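You operate a simulated robot arm through the tools that you are given. There is no shell and no other tool. Be economical: measure what you need, move in short steps, check, and stop when the job is done.

Carry out the task below with a simulated two-armed robot. There is one attempt and no reset: what you move stays moved.

TASK
Carry the wire basket with both arms and set it on the bench with the blue edge. Fetch the steel ring with the green band and set it on the bench marked leak test. Put the blue probe marked cools ten on the shelf under the bench with the green edge. Take the puck with the green disc and leave it on top of the carton marked shackles. Shut the door one of the tall cabinet. Take the tube with the blue band on the shelf two of the tall rack and put it away on the bench marked kit. Take the blank with the purple dot on the deck of the low cart and put it away on the bench marked leak test. The order is free. Set down upright: blue probe marked cools ten, tube with the blue band.

The check looks at the end state, three seconds after you hand in, the way a careful person would. Anything else that was tipped, shoved, dropped, spilled or broken makes it a failure.

THE ROBOT
Two 7-joint arms with two-finger grippers on one trunk, on a base that drives. Base frame: it is fixed to the floor where the robot stands at the start and does not move with it; the origin is under the middle of the robot, x ahead of it, y to its left, z up; the surface under the hand at the start is at about z = 0.888. Units: m, degrees, N and s.
The left shoulder is at the start at [0.041, 0.161, 1.13], the right one opposite. With the tool pointing down near the work surface each hand reaches from about 0.28 to 0.74 m from the robot's upright axis, wherever it stands, measured 20 degrees to its own side. Places, roughly: bench marked kit [0.6, -2.6, 0.9]; bench marked leak test [2.7, 1.3, 0.8]; bench with the blue edge [2.7, -4.4, 0.8]; blank with the purple dot (5x5x2 cm) [-3.8, -6.5, 0.6]; blue probe marked cools ten [2.5, -3, 0.75]; carton marked shackles [-1, 2, 1]; door one of the tall cabinet [-5.2, -2.8, 0.8]; puck with the green disc (5x5x3 cm) [-0.9, 1.9, 1]; shelf under the bench with the green edge [2.8, -5.9, 0.2]; steel ring with the green band (5x5x2 cm) [2.7, -0.1, 0.9]; tube with the blue band (5x5x8 cm) [-4.7, -6.4, 0.9]; wire basket (26x17x15 cm) [0.5, 0, 0.9]. Payload 2.45 kg a hand.
Tool frame (each hand has its own): the origin (TCP) lies between the finger pads and is the grasp point; the fingertips stand 0.026 m ahead of it; z points along the fingers, y is the line along which they close. Largest opening 0.096 m; the body of the gripper starts 0.069 m behind the TCP.
Orientation is that of the tool frame in the base frame, as [roll, pitch, yaw] about the fixed x, y, z axes, in that order (R = Rz(yaw) Ry(pitch) Rx(roll)). With the fingers straight down and closing along the base's y, the tool's x points along the base's -x, its y along +y and its z along -z.

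THE INTERFACE
- The arms move only by the tool send_rows. It takes "left_steps", "right_steps" or both (then of equal length, played together; a hand with none holds still); each is a list of rows, each an object of numbers (a shift or turn left out is 0, a gripper value left out holds the last): "tx", "ty", "tz": the shift along the base's x, y, z in units of 400 mm (1.0 is 400 mm); "rx", "ry", "rz": the turn, a rotation vector about the base's x, y, z in units of 120 degrees (1.0 is 120 degrees). In form: [{"tx": .., "ty": .., "tz": .., "rx": .., "ry": .., "rz": ..}, ...]. A call has 1 to 20 rows; each row is the pose to reach, as a shift and turn from the pose commanded when the call began. "left_claw" and "right_claw" are, for a hand that has rows, the gripper command, from -1 (fully open) to 1 (shut), values between in proportion, set as the call begins (left out, the last holds). A call with a number of a shift or a turn outside -1 to 1 is refused whole. A row lasts 0.2 s, in which the tool goes at most 0.05 m and 8.6 degrees; a call with a longer step from one row to the next is refused whole, and so is a gripper value outside its range. Where a pose cannot be reached the arm comes as near as it can. A force on the tool above 40 N (or 10 N above the force at the start of the call, whichever is more), or a blocked arm, ends the call early, and 0.2 s more pass. Each finger halts on what it meets, pressing with about 31 N; the grip force reading is that of the motor and also rises with nothing between the fingers. The clock runs only during rows and for 0.2 s after the last one: add rows that repeat a pose to give the fingers time. It gives the time, the measured TCP pose, the force on the tool (base axes), the opening and the grip force at its end, in the units of the frame above (readings bear some noise), with the torque about the TCP (base axes, N m) and any sound that the robot's microphone picked up, and new pictures: "pictures" is both (left out), scene, wrist or none (wrist: the cameras of the hands that moved).
- Cameras (640 x 400 px; columns grow to the right, rows downward): "scene" is now at [0.1091, -0.0032, 1.5975]; the picture's right is [-0.01, -1.00, -0.00], its down [-0.83, 0.01, -0.56] and it looks along [0.56, -0.01, -0.83] (base axes); focal length 288 px, centre (320, 200). "left" rides on the left gripper at [0.082, -0.003, -0.098] in its tool frame; the picture's right is [0.04, 1.00, 0.00], its down [-0.73, 0.03, -0.68] and it looks along [-0.68, 0.03, 0.73] (tool axes); focal length 256 px, centre (320, 200). "right" rides on the right gripper at [0.082, 0.003, -0.098] in its tool frame; the picture's right is [-0.04, 1.00, 0.00], its down [-0.73, -0.03, -0.68] and it looks along [-0.68, -0.03, 0.73] (tool axes); focal length 256 px, centre (320, 200). There is no depth. A picture from a camera that has moved, and an enlarged one, comes with that camera's place and axes in the base frame and with its lens.
- lift_body(by): slides the trunk up (or, below 0, down) by that many m; the arms and the scene camera ride with it, the base frame stays. It gives what a move gives, with no picture.
- roll_base(legs): drives the robot by 1 to 6 legs, each [ahead, left, turn to the left] in m, m and degrees, along the robot's own axes; the way and the turn of a leg run together, so that a leg with both is an arc; at most 1.5 m and 180 degrees a leg. The arms and the cameras ride along, it lands a little off, and it stops where it bumps. It gives what a move gives, and a new picture of the scene camera.
- aim_head(pan, tilt): turns the head with the scene camera to pan (to the left, within 120 degrees either way) and tilt (down, from -29 to 69), counted from straight ahead of the robot. It gives what a move gives, and a new picture of the scene camera.
- zoom(camera, box): a new picture of the part [left, top, right, bottom] of that camera's present view, enlarged. The clock stands still meanwhile.
- hand_in(): hands the job in; it is judged then, once.

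Go step by step. Nothing tells you exact positions but the pictures and the camera data: compare them with the known pose of the tool, close in by small moves and look again before you grip or let go. The budget is 186 turns and 260 pictures, counting those below and the enlarged ones. Unless the task says otherwise, let go and move clear before handing in, and close with one line.

The tools are called as a command line: name --argument value ..., lists and objects as JSON in quotes. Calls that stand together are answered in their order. send_rows: Moves the arms, as the interface text tells. Its arguments: {"type":"object","properties":{"left_steps":{"type":"array","items":{"type":"object","properties":{"tx":{"type":"number"},"ty":{"type":"number"},"tz":{"type":"number"},"rx":{"type":"number"},"ry":{"type":"number"},"rz":{"type":"number"}}}},"left_claw":{"type":"number"},"right_steps":{"type":"array","items":{"type":"object","properties":{"tx":{"type":"number"},"ty":{"type":"number"},"tz":{"type":"number"},"rx":{"type":"number"},"ry":{"type":"number"},"rz":{"type":"number"}}}},"right_claw":{"type":"number"},"pictures":{"type":"string","enum":["both","scene","wrist","none"]}},"required":[]} The other tools are called the same way: lift_body (by) slides the trunk up or down; roll_base (legs) drives the base; aim_head (pan, tilt) turns the head that bears the scene camera; zoom (camera, box) takes an enlarged picture of a part of a camera's view; hand_in () hands the job in.

At the start:

```text
time_s: 0.0
left_tool_pos: [0.5346, 0.2001, 1.1608]
left_ee_rot: [-180.0, -0.1, 180.0]
left_ft_force: [0.3, 0.7, 0.3]
left_ft_torque: [-0.01, 0.0, -0.02]
left_width: 0.0961
left_gripper_force: 0.1
right_tool_pos: [0.4674, -0.2375, 1.1767]
right_ee_rot: [180.0, -0.2, 180.0]
right_ft_force: [0.3, 0.4, 0.5]
right_ft_torque: [0.0, 0.02, -0.01]
right_width: 0.0961
right_gripper_force: 0.0
trunk travel left (down, up): [-0.3, 0.267]
robot x, y, heading: [-0.0007, -0.0029, 0.2]
head pan, tilt: [-0.6, 55.4]
```

scene: 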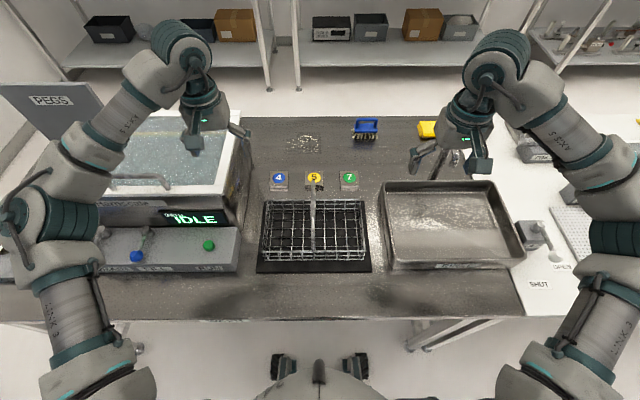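
right: 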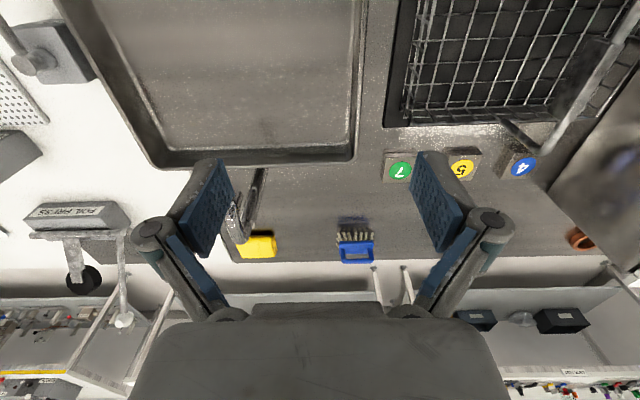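
left: 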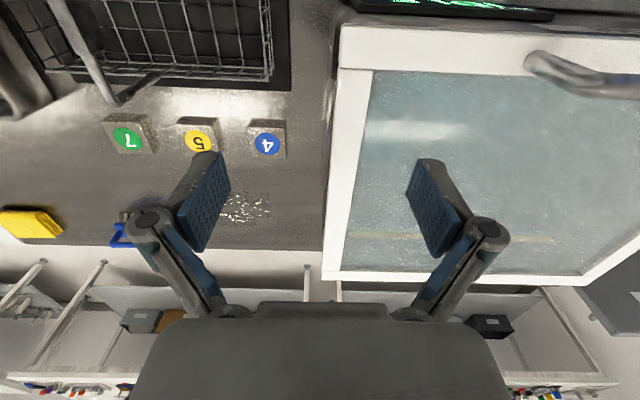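

I see the wire basket straight ahead between an ultrasonic cleaner and a tray. I'll take a closer look at it before planning the grip.

zoom --camera "scene" --box '[230, 150, 400, 290]'

aim_head --pan 0 --tilt 15

aim_head --pan -80 --tilt 20

aim_head --pan 80 --tilt 20

```text
2.86 times, centred on (315, 220) of scene
camera zoom: at [0.1091, -0.0032, 1.5975], right [-0.01, -1.0, 0.0], down [-0.83, 0.01, -0.56], along [0.56, -0.01, -0.83], focal length 822 px, centre (334, 143)
```

zoom: 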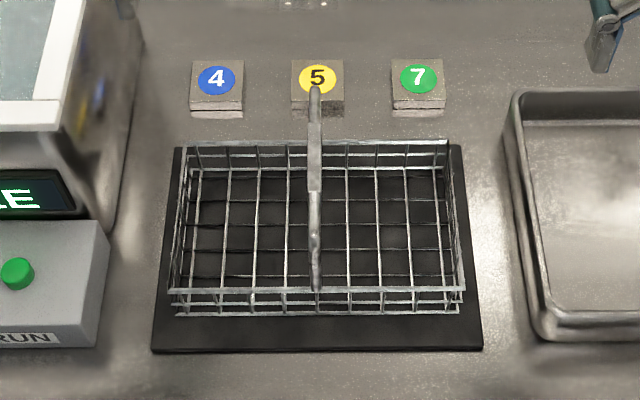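

```text
time_s: 1.1
left_tool_pos: [0.5305, 0.2, 1.1636]
left_ee_rot: [-180.0, 0.0, 179.9]
left_ft_force: [-0.9, -0.1, -0.7]
left_ft_torque: [-0.01, -0.03, -0.03]
left_width: 0.0961
left_gripper_force: 0.1
right_tool_pos: [0.4622, -0.2379, 1.1773]
right_ee_rot: [179.8, 0.1, 179.9]
right_ft_force: [0.6, -0.4, 0.5]
right_ft_torque: [0.01, 0.01, -0.01]
right_width: 0.0959
right_gripper_force: 0.2
trunk travel left (down, up): [-0.3, 0.267]
robot x, y, heading: [-0.0055, 0.002, -0.4]
head pan, tilt: [0.0, 15.0]
camera scene: at [0.1314, -0.0024, 1.6581], right [0.0, -1.0, 0.0], down [-0.26, 0.0, -0.96], along [0.96, 0.0, -0.26], focal length 288 px, centre (320, 200)
```

scene: 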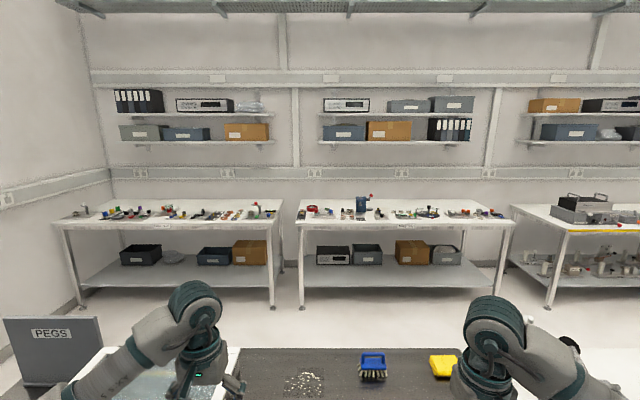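

```text
time_s: 2.6
left_tool_pos: [0.5313, 0.1988, 1.1631]
left_ee_rot: [180.0, 0.2, 179.9]
left_ft_force: [-0.2, -0.4, 0.3]
left_ft_torque: [0.0, 0.03, 0.0]
left_width: 0.0958
left_gripper_force: 0.0
right_tool_pos: [0.4633, -0.2375, 1.1785]
right_ee_rot: [179.9, 0.0, 179.8]
right_ft_force: [-0.1, 0.3, 0.1]
right_ft_torque: [0.01, -0.01, 0.0]
right_width: 0.0961
right_gripper_force: 0.0
trunk travel left (down, up): [-0.3, 0.267]
robot x, y, heading: [0.0024, -0.0002, 0.0]
head pan, tilt: [-80.0, 20.0]
camera scene: at [0.0538, -0.0942, 1.6504], right [-0.98, -0.17, 0.0], down [-0.06, 0.34, -0.94], along [0.16, -0.93, -0.34], focal length 288 px, centre (320, 200)
```

scene: 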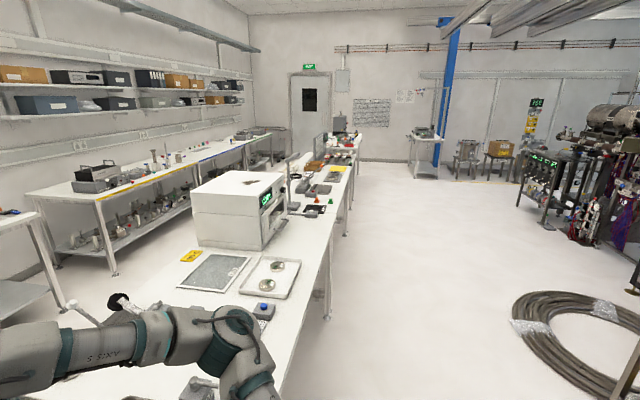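

```text
time_s: 5.1
left_tool_pos: [0.53, 0.1988, 1.1642]
left_ee_rot: [180.0, 0.1, 180.0]
left_ft_force: [0.0, 0.2, -0.2]
left_ft_torque: [-0.03, 0.0, 0.0]
left_width: 0.096
left_gripper_force: 0.0
right_tool_pos: [0.463, -0.2376, 1.1779]
right_ee_rot: [180.0, 0.0, 179.9]
right_ft_force: [0.2, 0.5, 0.2]
right_ft_torque: [-0.01, 0.0, -0.03]
right_width: 0.0959
right_gripper_force: 0.1
trunk travel left (down, up): [-0.3, 0.267]
robot x, y, heading: [0.003, -0.0003, 0.3]
head pan, tilt: [80.0, 20.0]
camera scene: at [0.0538, 0.0894, 1.6504], right [0.98, -0.17, 0.0], down [-0.06, -0.34, -0.94], along [0.16, 0.93, -0.34], focal length 288 px, centre (320, 200)
```

scene: 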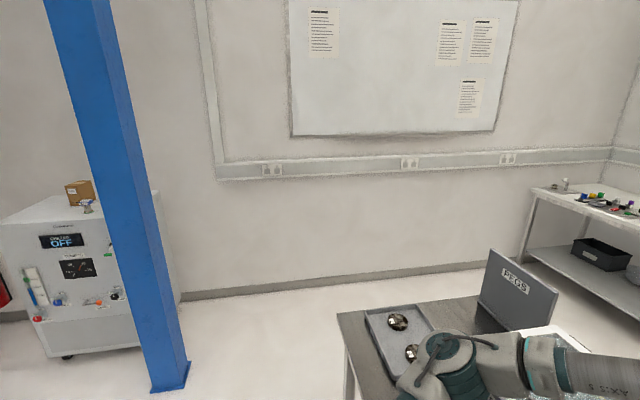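

The basket is near y=0 (x≈0.40–0.57) with a handle over the middle, so I'll grip its two short rims. I'll bring both hands above them for a closer look.

send_rows --left_steps '[{"tx": -0.03, "ty": -0.05, "tz": -0.05}, {"tx": -0.06, "ty": -0.1, "tz": -0.1}, {"tx": -0.09, "ty": -0.15, "tz": -0.15}, {"tx": -0.115, "ty": -0.175, "tz": -0.2}, {"tx": -0.115, "ty": -0.175, "tz": -0.2}]' --right_steps '[{"tx": 0.015, "ty": 0.07, "tz": -0.07}, {"tx": 0.03, "ty": 0.14, "tz": -0.14}, {"tx": 0.045, "ty": 0.2, "tz": -0.2}, {"tx": 0.055, "ty": 0.26, "tz": -0.25}, {"tx": 0.055, "ty": 0.26, "tz": -0.25}]' --left_claw -0.25 --right_claw -0.25 --pictures "wrist"

aim_head --pan 0 --tilt 55

```text
time_s: 6.3
left_tool_pos: [0.4834, 0.1306, 1.0846]
left_ee_rot: [180.0, 0.2, -180.0]
left_ft_force: [0.1, 0.0, -0.3]
left_ft_torque: [0.02, 0.01, -0.04]
left_width: 0.0601
left_gripper_force: 0.1
right_tool_pos: [0.4848, -0.1338, 1.0792]
right_ee_rot: [-180.0, 0.2, 179.9]
right_ft_force: [-0.4, -0.7, 0.4]
right_ft_torque: [0.0, -0.03, 0.01]
right_width: 0.06
right_gripper_force: 0.0
trunk travel left (down, up): [-0.3, 0.267]
robot x, y, heading: [0.0013, 0.002, -0.1]
head pan, tilt: [80.0, 20.0]
camera right: at [0.4021, -0.1306, 1.1782], right [0.04, 1.0, 0.0], down [0.73, -0.03, 0.68], along [0.68, -0.03, -0.73], focal length 256 px, centre (320, 200)
camera left: at [0.4019, 0.1266, 1.1842], right [-0.04, 1.0, 0.0], down [0.73, 0.03, 0.68], along [0.68, 0.03, -0.73], focal length 256 px, centre (320, 200)
```

right: 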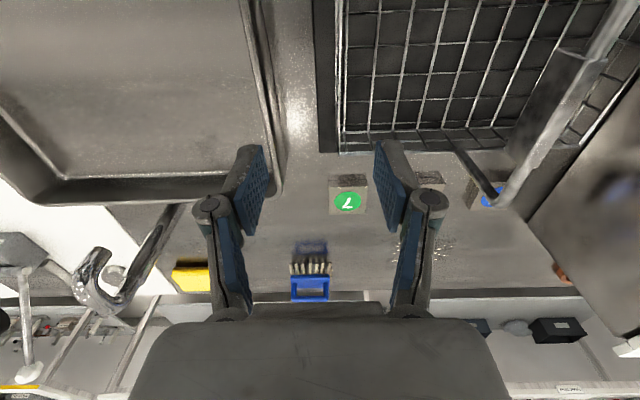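
left: 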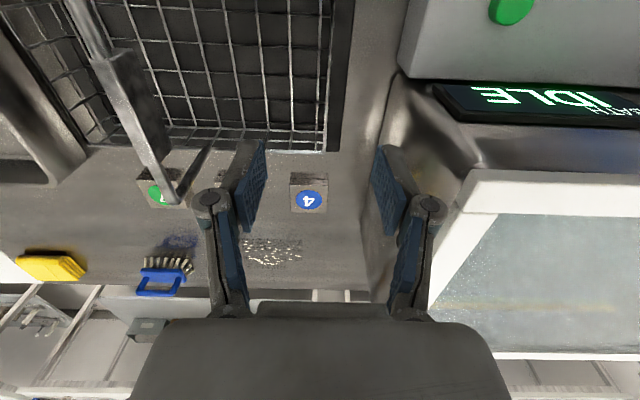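

```text
time_s: 7.8
left_tool_pos: [0.4854, 0.1296, 1.0843]
left_ee_rot: [-180.0, 0.2, 180.0]
left_ft_force: [0.1, -0.4, 0.1]
left_ft_torque: [0.02, 0.01, 0.0]
left_width: 0.0601
left_gripper_force: 0.0
right_tool_pos: [0.4843, -0.134, 1.0789]
right_ee_rot: [180.0, 0.2, 179.9]
right_ft_force: [0.3, -0.3, 0.8]
right_ft_torque: [0.02, -0.04, -0.03]
right_width: 0.0597
right_gripper_force: 0.0
trunk travel left (down, up): [-0.3, 0.267]
robot x, y, heading: [0.0, 0.0018, -0.1]
head pan, tilt: [0.0, 55.0]
camera scene: at [0.1098, -0.0018, 1.5981], right [0.0, -1.0, 0.0], down [-0.82, 0.0, -0.57], along [0.57, 0.0, -0.82], focal length 288 px, centre (320, 200)
```

scene: 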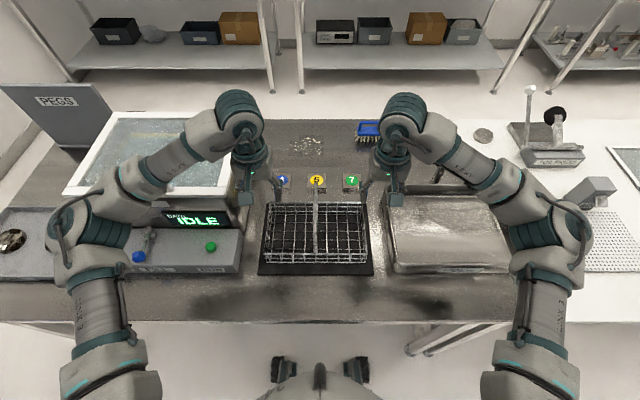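

The hands hover over the short rims. I'll zoom in on the rim wires to fix their height and y.

zoom --camera "right" --box '[290, 0, 530, 160]'

zoom --camera "left" --box '[180, 0, 420, 160]'

```text
2.50 times, centred on (410, 80) of right
camera zoom: at [0.4028, -0.1312, 1.178], right [0.04, 1.0, 0.0], down [0.73, -0.03, 0.68], along [0.68, -0.03, -0.73], focal length 640 px, centre (95, 500)
```

zoom: 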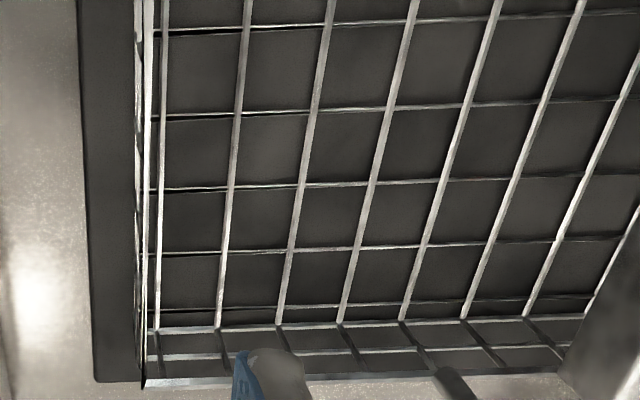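

```text
2.50 times, centred on (300, 80) of left
camera zoom: at [0.4027, 0.1264, 1.1841], right [-0.04, 1.0, 0.0], down [0.73, 0.03, 0.68], along [0.68, 0.03, -0.73], focal length 640 px, centre (370, 500)
```

zoom: 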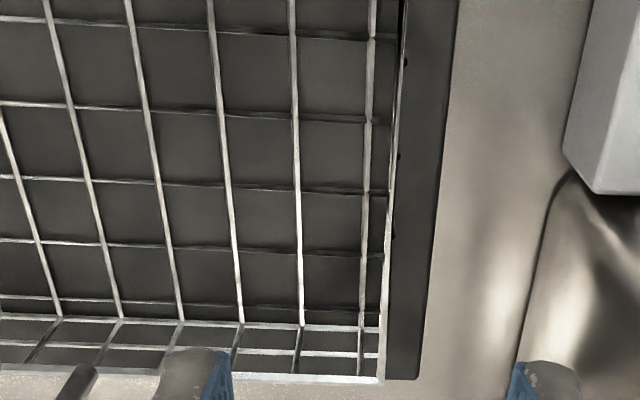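

Rims are at about z 0.93, left y≈0.138, right y≈-0.116. I'll lower both hands onto them, open, and check.

send_rows --left_steps '[{"ty": 0.021, "tz": -0.1}, {"ty": 0.021, "tz": -0.2}, {"ty": 0.021, "tz": -0.29}, {"ty": 0.021, "tz": -0.36}, {"ty": 0.021, "tz": -0.36}]' --right_steps '[{"ty": 0.045, "tz": -0.1}, {"ty": 0.045, "tz": -0.2}, {"ty": 0.045, "tz": -0.28}, {"ty": 0.045, "tz": -0.35}, {"ty": 0.045, "tz": -0.35}]'

```text
time_s: 9.0
left_tool_pos: [0.4828, 0.1389, 0.9398]
left_ee_rot: [-179.9, 0.1, 180.0]
left_ft_force: [-0.4, -0.7, -1.4]
left_ft_torque: [-0.03, 0.0, -0.01]
left_width: 0.06
left_gripper_force: 0.1
right_tool_pos: [0.4834, -0.1144, 0.9395]
right_ee_rot: [-180.0, 0.3, 180.0]
right_ft_force: [-0.4, 0.5, 0.0]
right_ft_torque: [-0.05, 0.02, 0.0]
right_width: 0.0599
right_gripper_force: 0.1
trunk travel left (down, up): [-0.3, 0.267]
robot x, y, heading: [0.0017, -0.0011, 0.2]
head pan, tilt: [0.0, 55.0]
camera scene: at [0.109, -0.0017, 1.5982], right [0.0, -1.0, 0.0], down [-0.82, 0.0, -0.57], along [0.57, 0.0, -0.82], focal length 288 px, centre (320, 200)
camera right: at [0.4027, -0.1122, 1.0383], right [0.04, 1.0, 0.0], down [0.73, -0.03, 0.68], along [0.68, -0.03, -0.73], focal length 256 px, centre (320, 200)
camera left: at [0.4008, 0.1349, 1.0386], right [-0.04, 1.0, 0.0], down [0.73, 0.03, 0.68], along [0.68, 0.03, -0.73], focal length 256 px, centre (320, 200)
```

scene: 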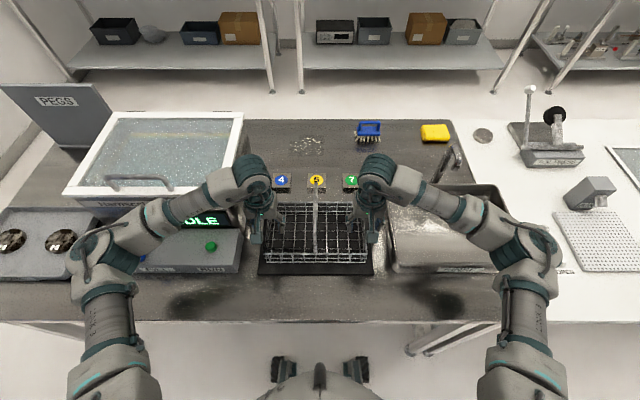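
right: 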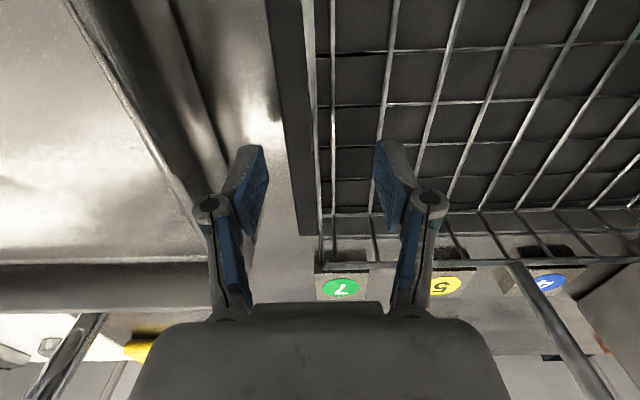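
left: 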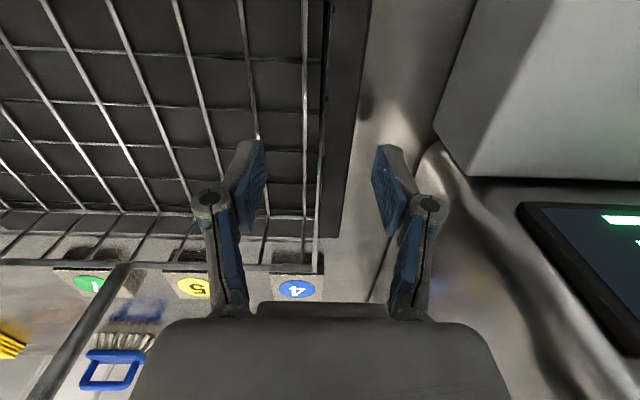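

Both hands straddle the rims. I'll go 8 mm lower and close.

send_rows --left_steps '[{"tz": -0.02}, {"tz": -0.02}]' --right_steps '[{"tz": -0.02}, {"tz": -0.02}]' --pictures "none"

send_rows --left_steps '[{}, {}, {}, {}]' --right_steps '[{}, {}, {}, {}]' --left_claw 1 --right_claw 1 --pictures "wrist"

```text
time_s: 9.6
left_tool_pos: [0.4823, 0.1401, 0.9305]
left_ee_rot: [-180.0, 0.2, 180.0]
left_ft_force: [-0.5, -0.5, 0.4]
left_ft_torque: [-0.01, -0.02, 0.01]
left_width: 0.0602
left_gripper_force: 0.0
right_tool_pos: [0.484, -0.1143, 0.9309]
right_ee_rot: [180.0, 0.2, 179.9]
right_ft_force: [-0.3, -0.8, -0.9]
right_ft_torque: [-0.05, -0.03, 0.0]
right_width: 0.0598
right_gripper_force: 0.1
trunk travel left (down, up): [-0.3, 0.267]
robot x, y, heading: [0.0031, 0.0012, 0.3]
head pan, tilt: [0.0, 55.0]
```

```text
time_s: 10.6
left_tool_pos: [0.4833, 0.139, 0.9305]
left_ee_rot: [179.9, 0.0, -180.0]
left_ft_force: [-0.3, 11.4, 0.0]
left_ft_torque: [0.28, -0.18, -0.11]
left_width: 0.0056
left_gripper_force: 31.2
right_tool_pos: [0.485, -0.1162, 0.9314]
right_ee_rot: [-179.9, 0.1, 179.9]
right_ft_force: [0.6, -11.9, 1.2]
right_ft_torque: [-0.29, 0.09, 0.06]
right_width: 0.006
right_gripper_force: 31.3
trunk travel left (down, up): [-0.3, 0.267]
robot x, y, heading: [0.0017, 0.0004, -0.0]
head pan, tilt: [0.0, 55.0]
camera right: at [0.4033, -0.1129, 1.0302], right [0.04, 1.0, 0.0], down [0.73, -0.03, 0.68], along [0.68, -0.03, -0.73], focal length 256 px, centre (320, 200)
camera left: at [0.4016, 0.1354, 1.0301], right [-0.04, 1.0, 0.0], down [0.73, 0.03, 0.68], along [0.68, 0.03, -0.73], focal length 256 px, centre (320, 200)
```

right: 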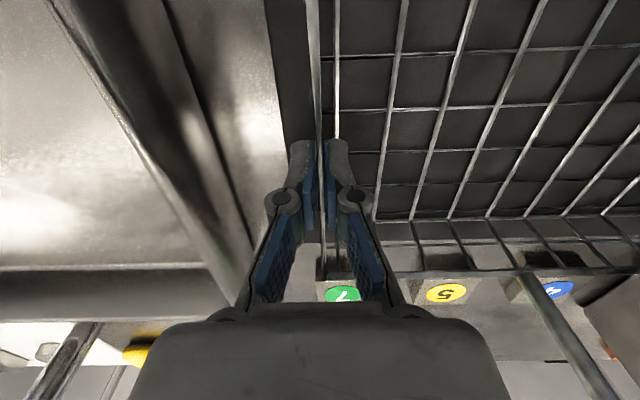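
left: 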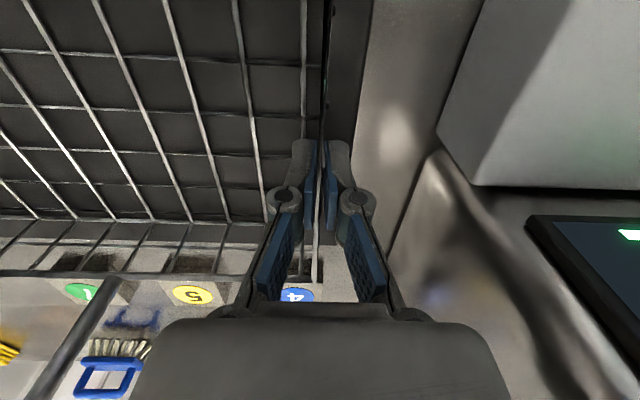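

Both grips hold the rim. I'll lift together.

send_rows --left_steps '[{"ty": 0.002, "tz": 0.06}, {"ty": 0.002, "tz": 0.14}, {"ty": 0.002, "tz": 0.23}, {"ty": 0.002, "tz": 0.32}, {"ty": 0.002, "tz": 0.38}, {"ty": 0.002, "tz": 0.38}]' --right_steps '[{"ty": -0.002, "tz": 0.06}, {"ty": -0.002, "tz": 0.14}, {"ty": -0.002, "tz": 0.23}, {"ty": -0.002, "tz": 0.32}, {"ty": -0.002, "tz": 0.38}, {"ty": -0.002, "tz": 0.38}]' --pictures "scene"

```text
time_s: 12.0
left_tool_pos: [0.4839, 0.14, 1.0847]
left_ee_rot: [180.0, 0.0, -179.9]
left_ft_force: [-1.1, 24.5, -1.5]
left_ft_torque: [0.56, -0.03, -0.24]
left_width: 0.0057
left_gripper_force: 31.0
right_tool_pos: [0.486, -0.116, 1.0816]
right_ee_rot: [-180.0, 0.1, 179.9]
right_ft_force: [1.1, -24.0, -1.7]
right_ft_torque: [-0.53, 0.02, -0.08]
right_width: 0.0061
right_gripper_force: 30.9
trunk travel left (down, up): [-0.3, 0.267]
robot x, y, heading: [-0.0013, -0.0028, -0.1]
head pan, tilt: [0.0, 55.0]
camera scene: at [0.1107, -0.0016, 1.5979], right [0.0, -1.0, 0.0], down [-0.82, 0.0, -0.57], along [0.57, 0.0, -0.82], focal length 288 px, centre (320, 200)
```

scene: 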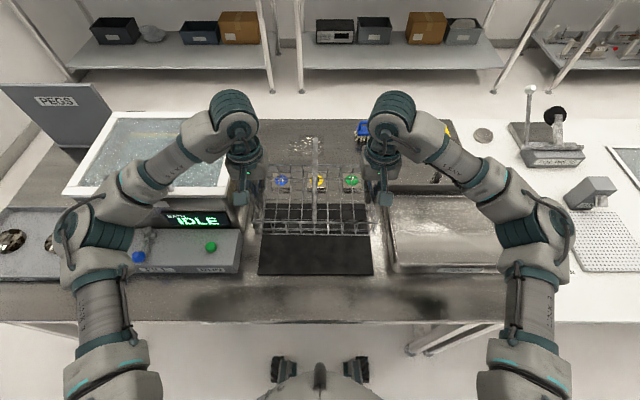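

The basket is up and level. I'll relieve the sideways strain, then back off and strafe right toward the blue-edge bench.

send_rows --left_steps '[{"ty": -0.004}, {"ty": -0.004}]' --right_steps '[{"ty": 0.004}, {"ty": 0.004}]' --pictures "none"

roll_base --legs '[[-0.45, 0, 0], [0, -1.5, 0], [0, -1.3, 0]]'

aim_head --pan -60 --tilt 25

aim_head --pan -10 --tilt 20

```text
time_s: 12.6
left_tool_pos: [0.4836, 0.1399, 1.0838]
left_ee_rot: [179.7, -0.1, -180.0]
left_ft_force: [-2.3, 38.5, -1.2]
left_ft_torque: [0.9, -0.3, -0.37]
left_width: 0.0061
left_gripper_force: 31.0
right_tool_pos: [0.4846, -0.115, 1.0815]
right_ee_rot: [-179.7, 0.0, 179.7]
right_ft_force: [3.4, -38.5, -1.3]
right_ft_torque: [-0.76, 0.31, -0.14]
right_width: 0.0057
right_gripper_force: 31.2
trunk travel left (down, up): [-0.3, 0.267]
robot x, y, heading: [-0.0006, 0.001, -0.3]
head pan, tilt: [0.0, 55.0]
```

```text
time_s: 28.6
left_tool_pos: [0.0475, -2.6543, 1.0828]
left_ee_rot: [-179.9, 0.1, -178.8]
left_ft_force: [-2.3, 38.6, -1.8]
left_ft_torque: [0.84, -0.07, -0.37]
left_width: 0.0061
left_gripper_force: 30.3
right_tool_pos: [0.0541, -2.9105, 1.0826]
right_ee_rot: [-179.3, 0.0, -179.0]
right_ft_force: [2.2, -36.9, -1.4]
right_ft_torque: [-0.85, 0.05, -0.12]
right_width: 0.0059
right_gripper_force: 31.4
trunk travel left (down, up): [-0.3, 0.267]
robot x, y, heading: [-0.4335, -2.8121, 1.0]
head pan, tilt: [0.0, 55.0]
camera scene: at [-0.3227, -2.7991, 1.5979], right [0.02, -1.0, 0.01], down [-0.82, -0.02, -0.57], along [0.57, 0.01, -0.82], focal length 288 px, centre (320, 200)
```

scene: 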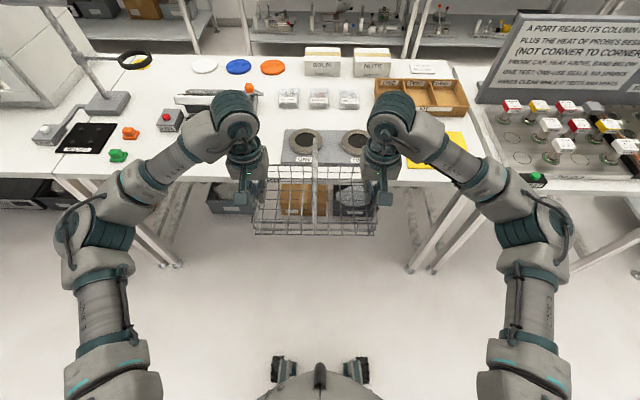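

```text
time_s: 29.9
left_tool_pos: [0.0442, -2.6668, 1.0869]
left_ee_rot: [179.3, 0.2, -178.9]
left_ft_force: [-1.4, 2.3, -1.5]
left_ft_torque: [0.07, 0.15, -0.27]
left_width: 0.006
left_gripper_force: 30.5
right_tool_pos: [0.0513, -2.9221, 1.0833]
right_ee_rot: [-179.9, 0.4, -179.1]
right_ft_force: [0.6, -2.5, -2.0]
right_ft_torque: [-0.08, -0.19, -0.05]
right_width: 0.0063
right_gripper_force: 30.7
trunk travel left (down, up): [-0.3, 0.267]
robot x, y, heading: [-0.4309, -2.8124, 1.2]
head pan, tilt: [-60.0, 25.0]
camera scene: at [-0.3467, -2.8964, 1.6418], right [-0.86, -0.52, 0.0], down [-0.22, 0.36, -0.9], along [0.47, -0.77, -0.43], focal length 288 px, centre (320, 200)
```

scene: 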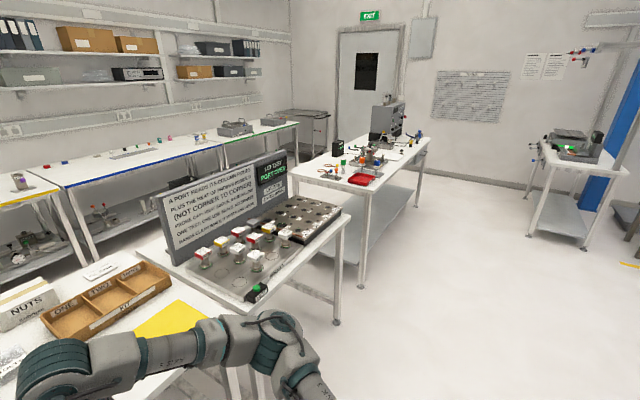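

```text
time_s: 31.0
left_tool_pos: [0.0431, -2.6625, 1.0859]
left_ee_rot: [179.5, 0.2, -178.8]
left_ft_force: [-2.3, 5.1, -1.4]
left_ft_torque: [0.07, 0.15, -0.29]
left_width: 0.006
left_gripper_force: 31.4
right_tool_pos: [0.0497, -2.9178, 1.0827]
right_ee_rot: [-179.6, 0.2, -179.1]
right_ft_force: [2.2, -3.6, -1.8]
right_ft_torque: [-0.09, -0.14, -0.12]
right_width: 0.0057
right_gripper_force: 31.1
trunk travel left (down, up): [-0.3, 0.267]
robot x, y, heading: [-0.4273, -2.8113, 1.2]
head pan, tilt: [-10.0, 20.0]
camera scene: at [-0.3023, -2.8268, 1.65], right [-0.15, -0.99, 0.0], down [-0.34, 0.05, -0.94], along [0.93, -0.15, -0.35], focal length 288 px, centre (320, 200)
```

scene: 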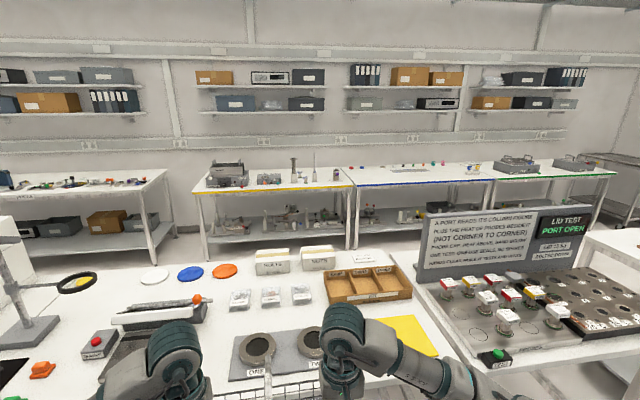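

The island runs south to about y=-6.6 with no usable gap, so I'll go around its south end. I'll strafe on to y≈-7.2, keeping x≈-0.42.

roll_base --legs '[[0, 0, -1.2], [0, -1.5, 0], [0, -1.5, 0]]'

aim_head --pan -60 --tilt 30

```text
time_s: 45.9
left_tool_pos: [0.0299, -5.6772, 1.0836]
left_ee_rot: [-179.8, 0.2, -179.7]
left_ft_force: [-1.2, 9.4, -2.2]
left_ft_torque: [0.17, -0.05, -0.31]
left_width: 0.0058
left_gripper_force: 30.7
right_tool_pos: [0.0304, -5.9343, 1.0848]
right_ee_rot: [-179.3, 0.3, 179.9]
right_ft_force: [1.8, -9.2, -1.2]
right_ft_torque: [-0.24, 0.02, -0.1]
right_width: 0.0061
right_gripper_force: 31.2
trunk travel left (down, up): [-0.3, 0.267]
robot x, y, heading: [-0.4504, -5.8245, 0.2]
head pan, tilt: [-10.0, 20.0]
camera scene: at [-0.3197, -5.8301, 1.6501], right [-0.17, -0.98, 0.01], down [-0.34, 0.05, -0.94], along [0.92, -0.17, -0.35], focal length 288 px, centre (320, 200)
```

scene: 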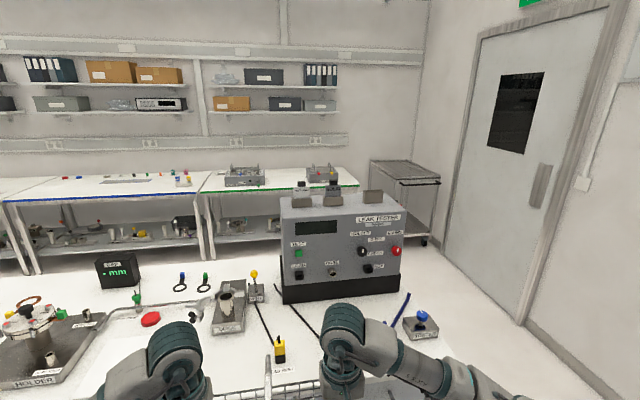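

```text
time_s: 47.1
left_tool_pos: [0.0266, -5.6884, 1.0879]
left_ee_rot: [179.5, 0.4, -180.0]
left_ft_force: [-2.1, 0.0, -2.3]
left_ft_torque: [0.03, 0.18, -0.29]
left_width: 0.0059
left_gripper_force: 30.9
right_tool_pos: [0.0264, -5.9446, 1.0858]
right_ee_rot: [-179.8, 0.5, 179.8]
right_ft_force: [1.0, -1.0, -2.1]
right_ft_torque: [-0.01, -0.22, -0.08]
right_width: 0.0059
right_gripper_force: 30.7
trunk travel left (down, up): [-0.3, 0.267]
robot x, y, heading: [-0.4488, -5.8272, 0.0]
head pan, tilt: [-60.0, 30.0]
camera scene: at [-0.3661, -5.9074, 1.6341], right [-0.87, -0.5, 0.0], down [-0.25, 0.43, -0.86], along [0.43, -0.75, -0.5], focal length 288 px, centre (320, 200)
```

scene: 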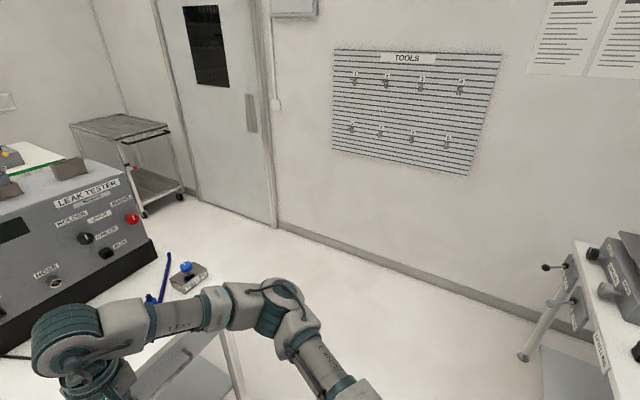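

The corridor south of the island spans y≈-6.45 to -7.73. I'll go to y≈-7.1, then forward to x≈1.45.

roll_base --legs '[[0, -1.27, 0], [1.0, 0, 0], [0.85, 0, 0]]'

aim_head --pan 45 --tilt 30

```text
time_s: 62.4
left_tool_pos: [1.8823, -6.9651, 1.0884]
left_ee_rot: [179.6, 0.4, 179.4]
left_ft_force: [-1.3, 1.1, -1.5]
left_ft_torque: [0.01, 0.01, -0.35]
left_width: 0.006
left_gripper_force: 31.4
right_tool_pos: [1.8784, -7.2198, 1.0855]
right_ee_rot: [-179.7, 0.5, 179.1]
right_ft_force: [1.4, 0.0, -2.0]
right_ft_torque: [-0.04, 0.02, -0.09]
right_width: 0.0058
right_gripper_force: 31.0
trunk travel left (down, up): [-0.3, 0.267]
robot x, y, heading: [1.4048, -7.0997, -0.7]
head pan, tilt: [-60.0, 30.0]
camera scene: at [1.4863, -7.1782, 1.6342], right [-0.87, -0.49, 0.0], down [-0.25, 0.44, -0.86], along [0.42, -0.76, -0.5], focal length 288 px, centre (320, 200)
```

scene: 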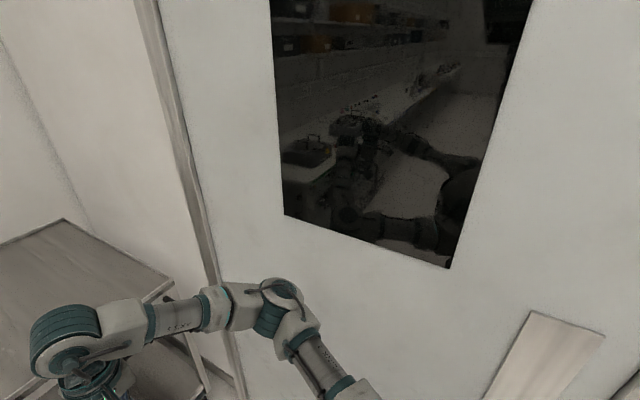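

```text
time_s: 64.2
left_tool_pos: [1.8778, -6.963, 1.0904]
left_ee_rot: [179.6, 0.6, 179.4]
left_ft_force: [-1.8, -0.1, -1.2]
left_ft_torque: [-0.01, 0.18, -0.29]
left_width: 0.0059
left_gripper_force: 31.1
right_tool_pos: [1.8748, -7.2196, 1.0871]
right_ee_rot: [-179.7, 0.7, 179.1]
right_ft_force: [1.3, 0.7, -2.3]
right_ft_torque: [0.01, -0.18, -0.04]
right_width: 0.0061
right_gripper_force: 31.0
trunk travel left (down, up): [-0.3, 0.267]
robot x, y, heading: [1.403, -7.0993, -0.9]
head pan, tilt: [45.0, 30.0]
camera scene: at [1.5074, -7.0358, 1.6341], right [0.7, -0.72, 0.0], down [-0.36, -0.35, -0.86], along [0.62, 0.6, -0.5], focal length 288 px, centre (320, 200)
```

scene: 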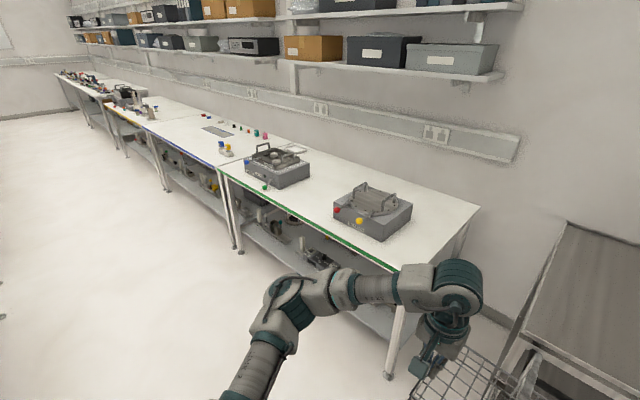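

The aisle north is clear. I'll strafe left to y≈-4.4, facing the blue-edge bench.

roll_base --legs '[[0, 0, 0.9], [0, 1.4, 0], [0, 1.3, 0]]'

aim_head --pan 0 --tilt 40

```text
time_s: 77.8
left_tool_pos: [1.802, -4.2184, 1.091]
left_ee_rot: [179.4, 0.7, -177.1]
left_ft_force: [-0.9, -0.1, -1.6]
left_ft_torque: [-0.01, 0.06, -0.32]
left_width: 0.0059
left_gripper_force: 30.6
right_tool_pos: [1.8173, -4.475, 1.0875]
right_ee_rot: [-180.0, 0.7, -177.2]
right_ft_force: [1.4, 1.8, -1.5]
right_ft_torque: [0.04, -0.02, -0.04]
right_width: 0.0059
right_gripper_force: 31.3
trunk travel left (down, up): [-0.3, 0.267]
robot x, y, heading: [1.335, -4.3788, 2.9]
head pan, tilt: [45.0, 30.0]
camera scene: at [1.437, -4.317, 1.6344], right [0.74, -0.67, -0.01], down [-0.34, -0.37, -0.87], along [0.58, 0.64, -0.5], focal length 288 px, centre (320, 200)
```

scene: 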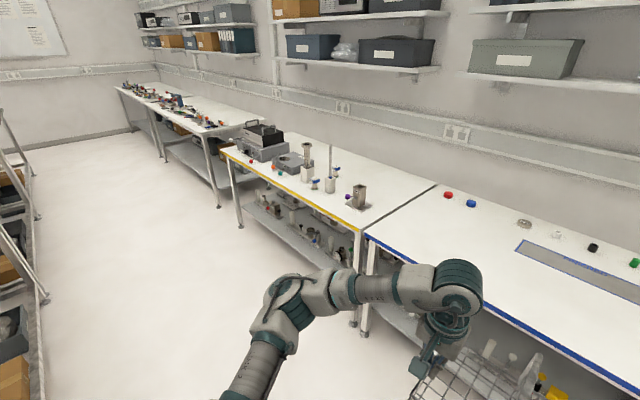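

```text
time_s: 78.9
left_tool_pos: [1.7975, -4.2151, 1.0911]
left_ee_rot: [179.6, 0.9, -177.0]
left_ft_force: [-1.9, -0.6, -2.4]
left_ft_torque: [0.01, 0.08, -0.25]
left_width: 0.0058
left_gripper_force: 31.5
right_tool_pos: [1.8113, -4.4708, 1.09]
right_ee_rot: [-179.6, 0.9, -177.3]
right_ft_force: [0.3, -0.9, -1.8]
right_ft_torque: [0.01, -0.08, 0.0]
right_width: 0.006
right_gripper_force: 30.8
trunk travel left (down, up): [-0.3, 0.267]
robot x, y, heading: [1.339, -4.3794, 3.2]
head pan, tilt: [0.0, 40.0]
camera scene: at [1.4608, -4.373, 1.6186], right [0.05, -1.0, 0.0], down [-0.65, -0.03, -0.76], along [0.76, 0.04, -0.65], focal length 288 px, centre (320, 200)
```

scene: 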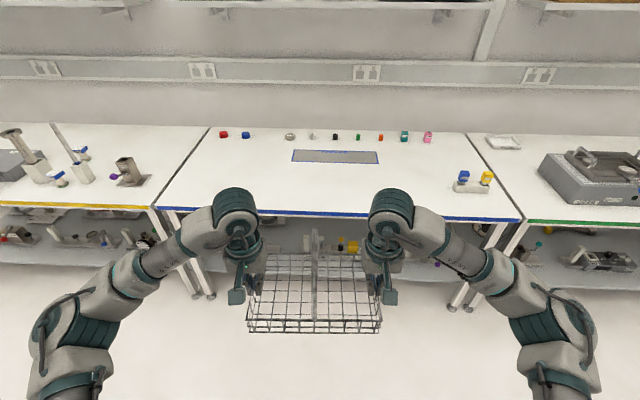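

The blue bench top (z≈0.8) has free space in front of the grey strip. I'll straighten and drive up to it.

roll_base --legs '[[0, 0, -3.2], [0.64, -0.02, 0]]'

zoom --camera "scene" --box '[160, 100, 480, 300]'

```text
time_s: 82.8
left_tool_pos: [2.4426, -4.2699, 1.0924]
left_ee_rot: [179.7, 0.9, 179.2]
left_ft_force: [-1.1, -1.8, -1.6]
left_ft_torque: [-0.02, -0.08, -0.33]
left_width: 0.0063
left_gripper_force: 30.9
right_tool_pos: [2.4394, -4.5251, 1.0898]
right_ee_rot: [-179.6, 0.9, 179.0]
right_ft_force: [0.8, 1.2, -0.9]
right_ft_torque: [0.03, 0.08, 0.0]
right_width: 0.0059
right_gripper_force: 31.2
trunk travel left (down, up): [-0.3, 0.267]
robot x, y, heading: [1.9727, -4.4049, -0.8]
head pan, tilt: [0.0, 40.0]
camera scene: at [2.0952, -4.4051, 1.6187], right [-0.02, -1.0, 0.0], down [-0.65, 0.01, -0.76], along [0.76, -0.01, -0.65], focal length 288 px, centre (320, 200)
```

scene: 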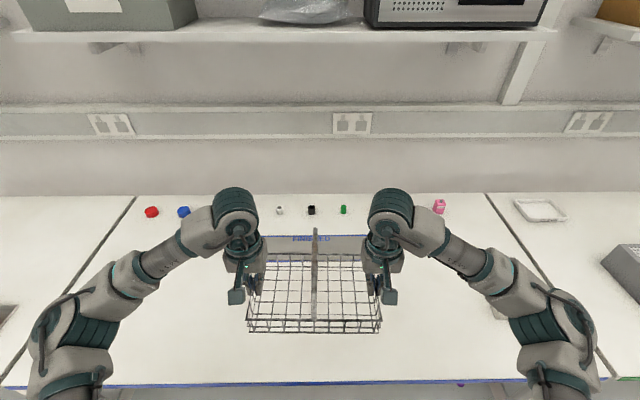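

```text
2.00 times, centred on (320, 200) of scene
camera zoom: at [2.0952, -4.4051, 1.6187], right [-0.02, -1.0, 0.0], down [-0.65, 0.01, -0.76], along [0.76, -0.01, -0.65], focal length 575 px, centre (320, 200)
```

zoom: 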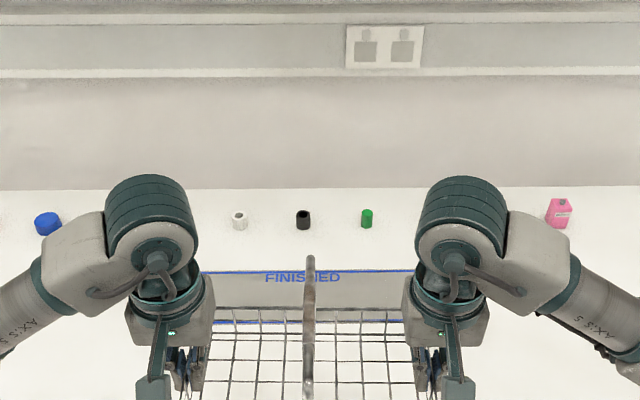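

The bench front edge is at x≈2.34. I'll move the basket 6 cm forward and lower it to just above the top.

send_rows --left_steps '[{"tx": 0.05, "tz": -0.08}, {"tx": 0.1, "tz": -0.18}, {"tx": 0.15, "tz": -0.28}, {"tx": 0.15, "tz": -0.38}, {"tx": 0.15, "tz": -0.48}, {"tx": 0.15, "tz": -0.54}, {"tx": 0.15, "tz": -0.54}]' --right_steps '[{"tx": 0.05, "tz": -0.08}, {"tx": 0.1, "tz": -0.18}, {"tx": 0.15, "tz": -0.28}, {"tx": 0.15, "tz": -0.38}, {"tx": 0.15, "tz": -0.48}, {"tx": 0.15, "tz": -0.54}, {"tx": 0.15, "tz": -0.54}]' --pictures "both"

```text
time_s: 84.5
left_tool_pos: [2.4948, -4.271, 0.8764]
left_ee_rot: [179.8, 1.1, 179.2]
left_ft_force: [1.3, -6.7, -1.7]
left_ft_torque: [-0.19, 0.1, -0.02]
left_width: 0.0058
left_gripper_force: 31.2
right_tool_pos: [2.4924, -4.5277, 0.876]
right_ee_rot: [-179.8, 1.2, 178.9]
right_ft_force: [-0.9, 6.2, -1.4]
right_ft_torque: [0.15, -0.15, 0.2]
right_width: 0.0059
right_gripper_force: 31.3
trunk travel left (down, up): [-0.3, 0.267]
robot x, y, heading: [1.9723, -4.4007, -0.5]
head pan, tilt: [0.0, 40.0]
camera scene: at [2.0956, -4.4065, 1.6187], right [-0.02, -1.0, 0.0], down [-0.65, 0.01, -0.76], along [0.76, -0.01, -0.65], focal length 288 px, centre (320, 200)
camera right: at [2.4105, -4.5224, 0.9733], right [0.06, 1.0, 0.0], down [0.72, -0.04, 0.69], along [0.69, -0.04, -0.72], focal length 256 px, centre (320, 200)
camera left: at [2.4124, -4.2746, 0.9751], right [-0.03, 1.0, 0.0], down [0.72, 0.02, 0.69], along [0.69, 0.02, -0.72], focal length 256 px, centre (320, 200)
```

scene: 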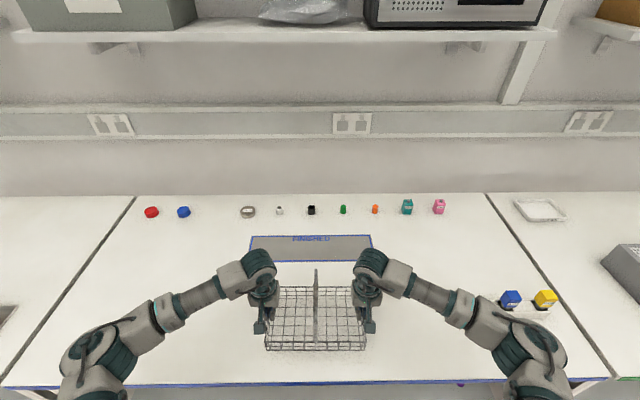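
right: 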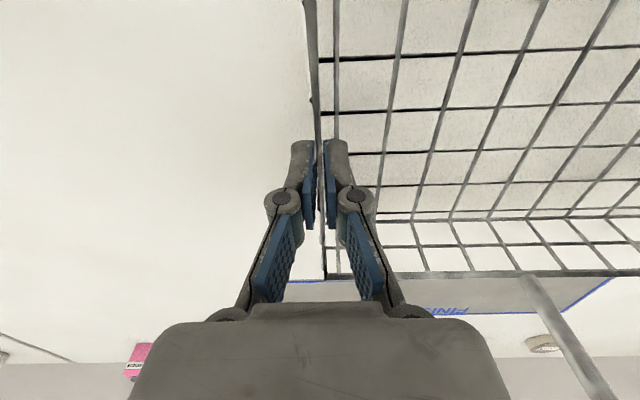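
left: 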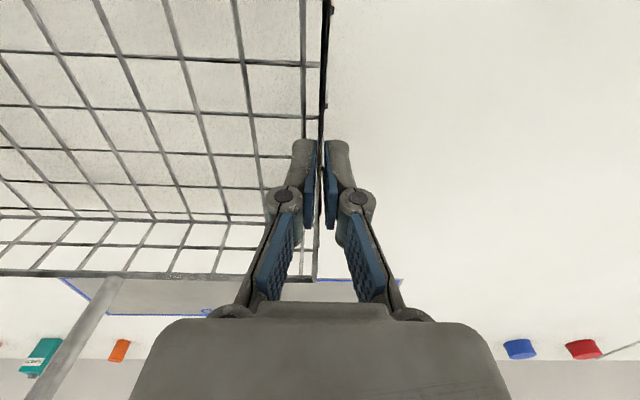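

Nearly down. I'll lower gently until contact.

send_rows --left_steps '[{"tz": -0.02}, {"tz": -0.04}, {"tz": -0.055}, {"tz": -0.07}, {"tz": -0.08}, {"tz": -0.09}, {"tz": -0.1}, {"tz": -0.11}, {"tz": -0.12}]' --right_steps '[{"tz": -0.02}, {"tz": -0.04}, {"tz": -0.055}, {"tz": -0.07}, {"tz": -0.08}, {"tz": -0.09}, {"tz": -0.1}, {"tz": -0.11}, {"tz": -0.12}]' --pictures "none"

```text
time_s: 86.5
left_tool_pos: [2.4967, -4.2705, 0.8314]
left_ee_rot: [179.8, 1.4, 179.3]
left_ft_force: [2.5, -2.9, 21.5]
left_ft_torque: [-0.07, 0.02, -0.14]
left_width: 0.006
left_gripper_force: 31.0
right_tool_pos: [2.4941, -4.5265, 0.8313]
right_ee_rot: [-179.6, 1.3, 178.8]
right_ft_force: [0.8, 4.3, 25.2]
right_ft_torque: [0.13, 0.36, 0.13]
right_width: 0.0061
right_gripper_force: 30.9
trunk travel left (down, up): [-0.3, 0.267]
robot x, y, heading: [1.9707, -4.4033, -1.1]
head pan, tilt: [0.0, 40.0]
```

Contact. I'll ease off 3 mm, open, and rise clear.

send_rows --left_steps '[{"tz": 0.008}, {"tz": 0.008}, {"tz": 0.008}]' --right_steps '[{"tz": 0.008}, {"tz": 0.008}, {"tz": 0.008}]' --left_claw 0.2 --right_claw 0.2 --pictures "none"

send_rows --left_steps '[{"tz": 0.08}, {"tz": 0.18}, {"tz": 0.3}, {"tz": 0.42}, {"tz": 0.54}, {"tz": 0.6}]' --right_steps '[{"tz": 0.08}, {"tz": 0.18}, {"tz": 0.3}, {"tz": 0.42}, {"tz": 0.54}, {"tz": 0.6}]' --pictures "scene"

aim_head --pan 50 --tilt 35

```text
time_s: 87.2
left_tool_pos: [2.498, -4.2708, 0.8331]
left_ee_rot: [179.7, 1.1, 179.2]
left_ft_force: [-0.4, -0.9, 0.7]
left_ft_torque: [0.03, -0.01, -0.03]
left_width: 0.0385
left_gripper_force: 0.0
right_tool_pos: [2.4958, -4.5273, 0.8306]
right_ee_rot: [-179.7, 1.1, 178.9]
right_ft_force: [-0.2, -0.5, 0.4]
right_ft_torque: [0.01, -0.04, -0.02]
right_width: 0.0386
right_gripper_force: 0.1
trunk travel left (down, up): [-0.3, 0.267]
robot x, y, heading: [1.9733, -4.4036, -1.2]
head pan, tilt: [0.0, 40.0]
```

```text
time_s: 88.7
left_tool_pos: [2.4964, -4.2681, 1.0732]
left_ee_rot: [179.6, 1.0, 179.2]
left_ft_force: [-0.3, -0.8, -0.4]
left_ft_torque: [0.04, -0.01, -0.01]
left_width: 0.0386
left_gripper_force: 0.2
right_tool_pos: [2.4956, -4.5256, 1.0725]
right_ee_rot: [-179.6, 1.1, 178.8]
right_ft_force: [0.0, -0.1, 0.7]
right_ft_torque: [0.01, 0.03, -0.01]
right_width: 0.0383
right_gripper_force: 0.0
trunk travel left (down, up): [-0.3, 0.267]
robot x, y, heading: [1.9748, -4.4036, -1.0]
head pan, tilt: [0.0, 40.0]
camera scene: at [2.0951, -4.4064, 1.6187], right [-0.02, -1.0, 0.0], down [-0.65, 0.01, -0.76], along [0.76, -0.01, -0.65], focal length 288 px, centre (320, 200)
```

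scene: 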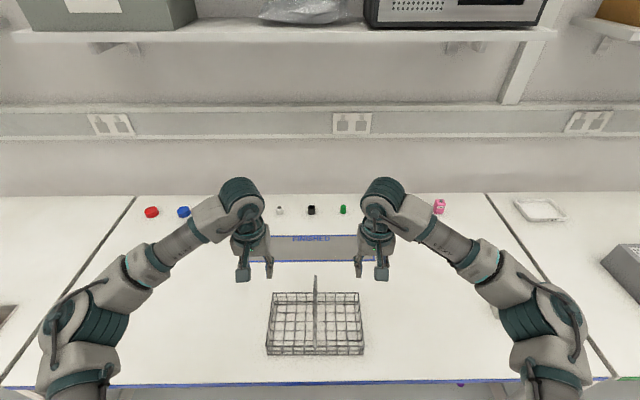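

```text
time_s: 89.8
left_tool_pos: [2.497, -4.2674, 1.0734]
left_ee_rot: [179.6, 1.1, 179.2]
left_ft_force: [-0.1, -0.9, 0.1]
left_ft_torque: [-0.04, -0.01, 0.03]
left_width: 0.0384
left_gripper_force: 0.1
right_tool_pos: [2.4953, -4.5259, 1.0715]
right_ee_rot: [-179.7, 1.1, 178.9]
right_ft_force: [-0.5, -0.6, 0.8]
right_ft_torque: [0.0, -0.01, -0.03]
right_width: 0.0385
right_gripper_force: 0.0
trunk travel left (down, up): [-0.3, 0.267]
robot x, y, heading: [1.9721, -4.4056, -0.9]
head pan, tilt: [50.0, 35.0]
camera scene: at [2.0685, -4.3385, 1.6263], right [0.76, -0.66, 0.0], down [-0.38, -0.43, -0.82], along [0.53, 0.62, -0.58], focal length 288 px, centre (320, 200)
```

scene: 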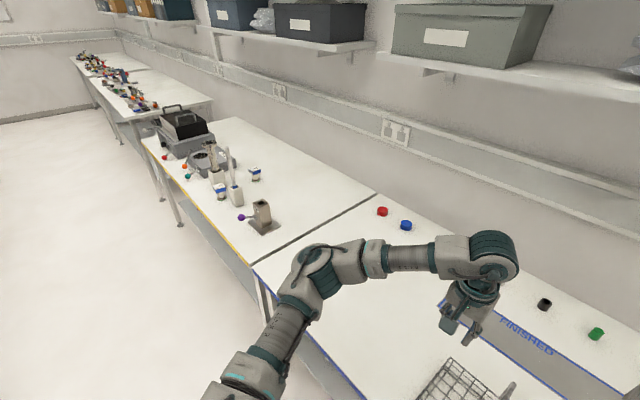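

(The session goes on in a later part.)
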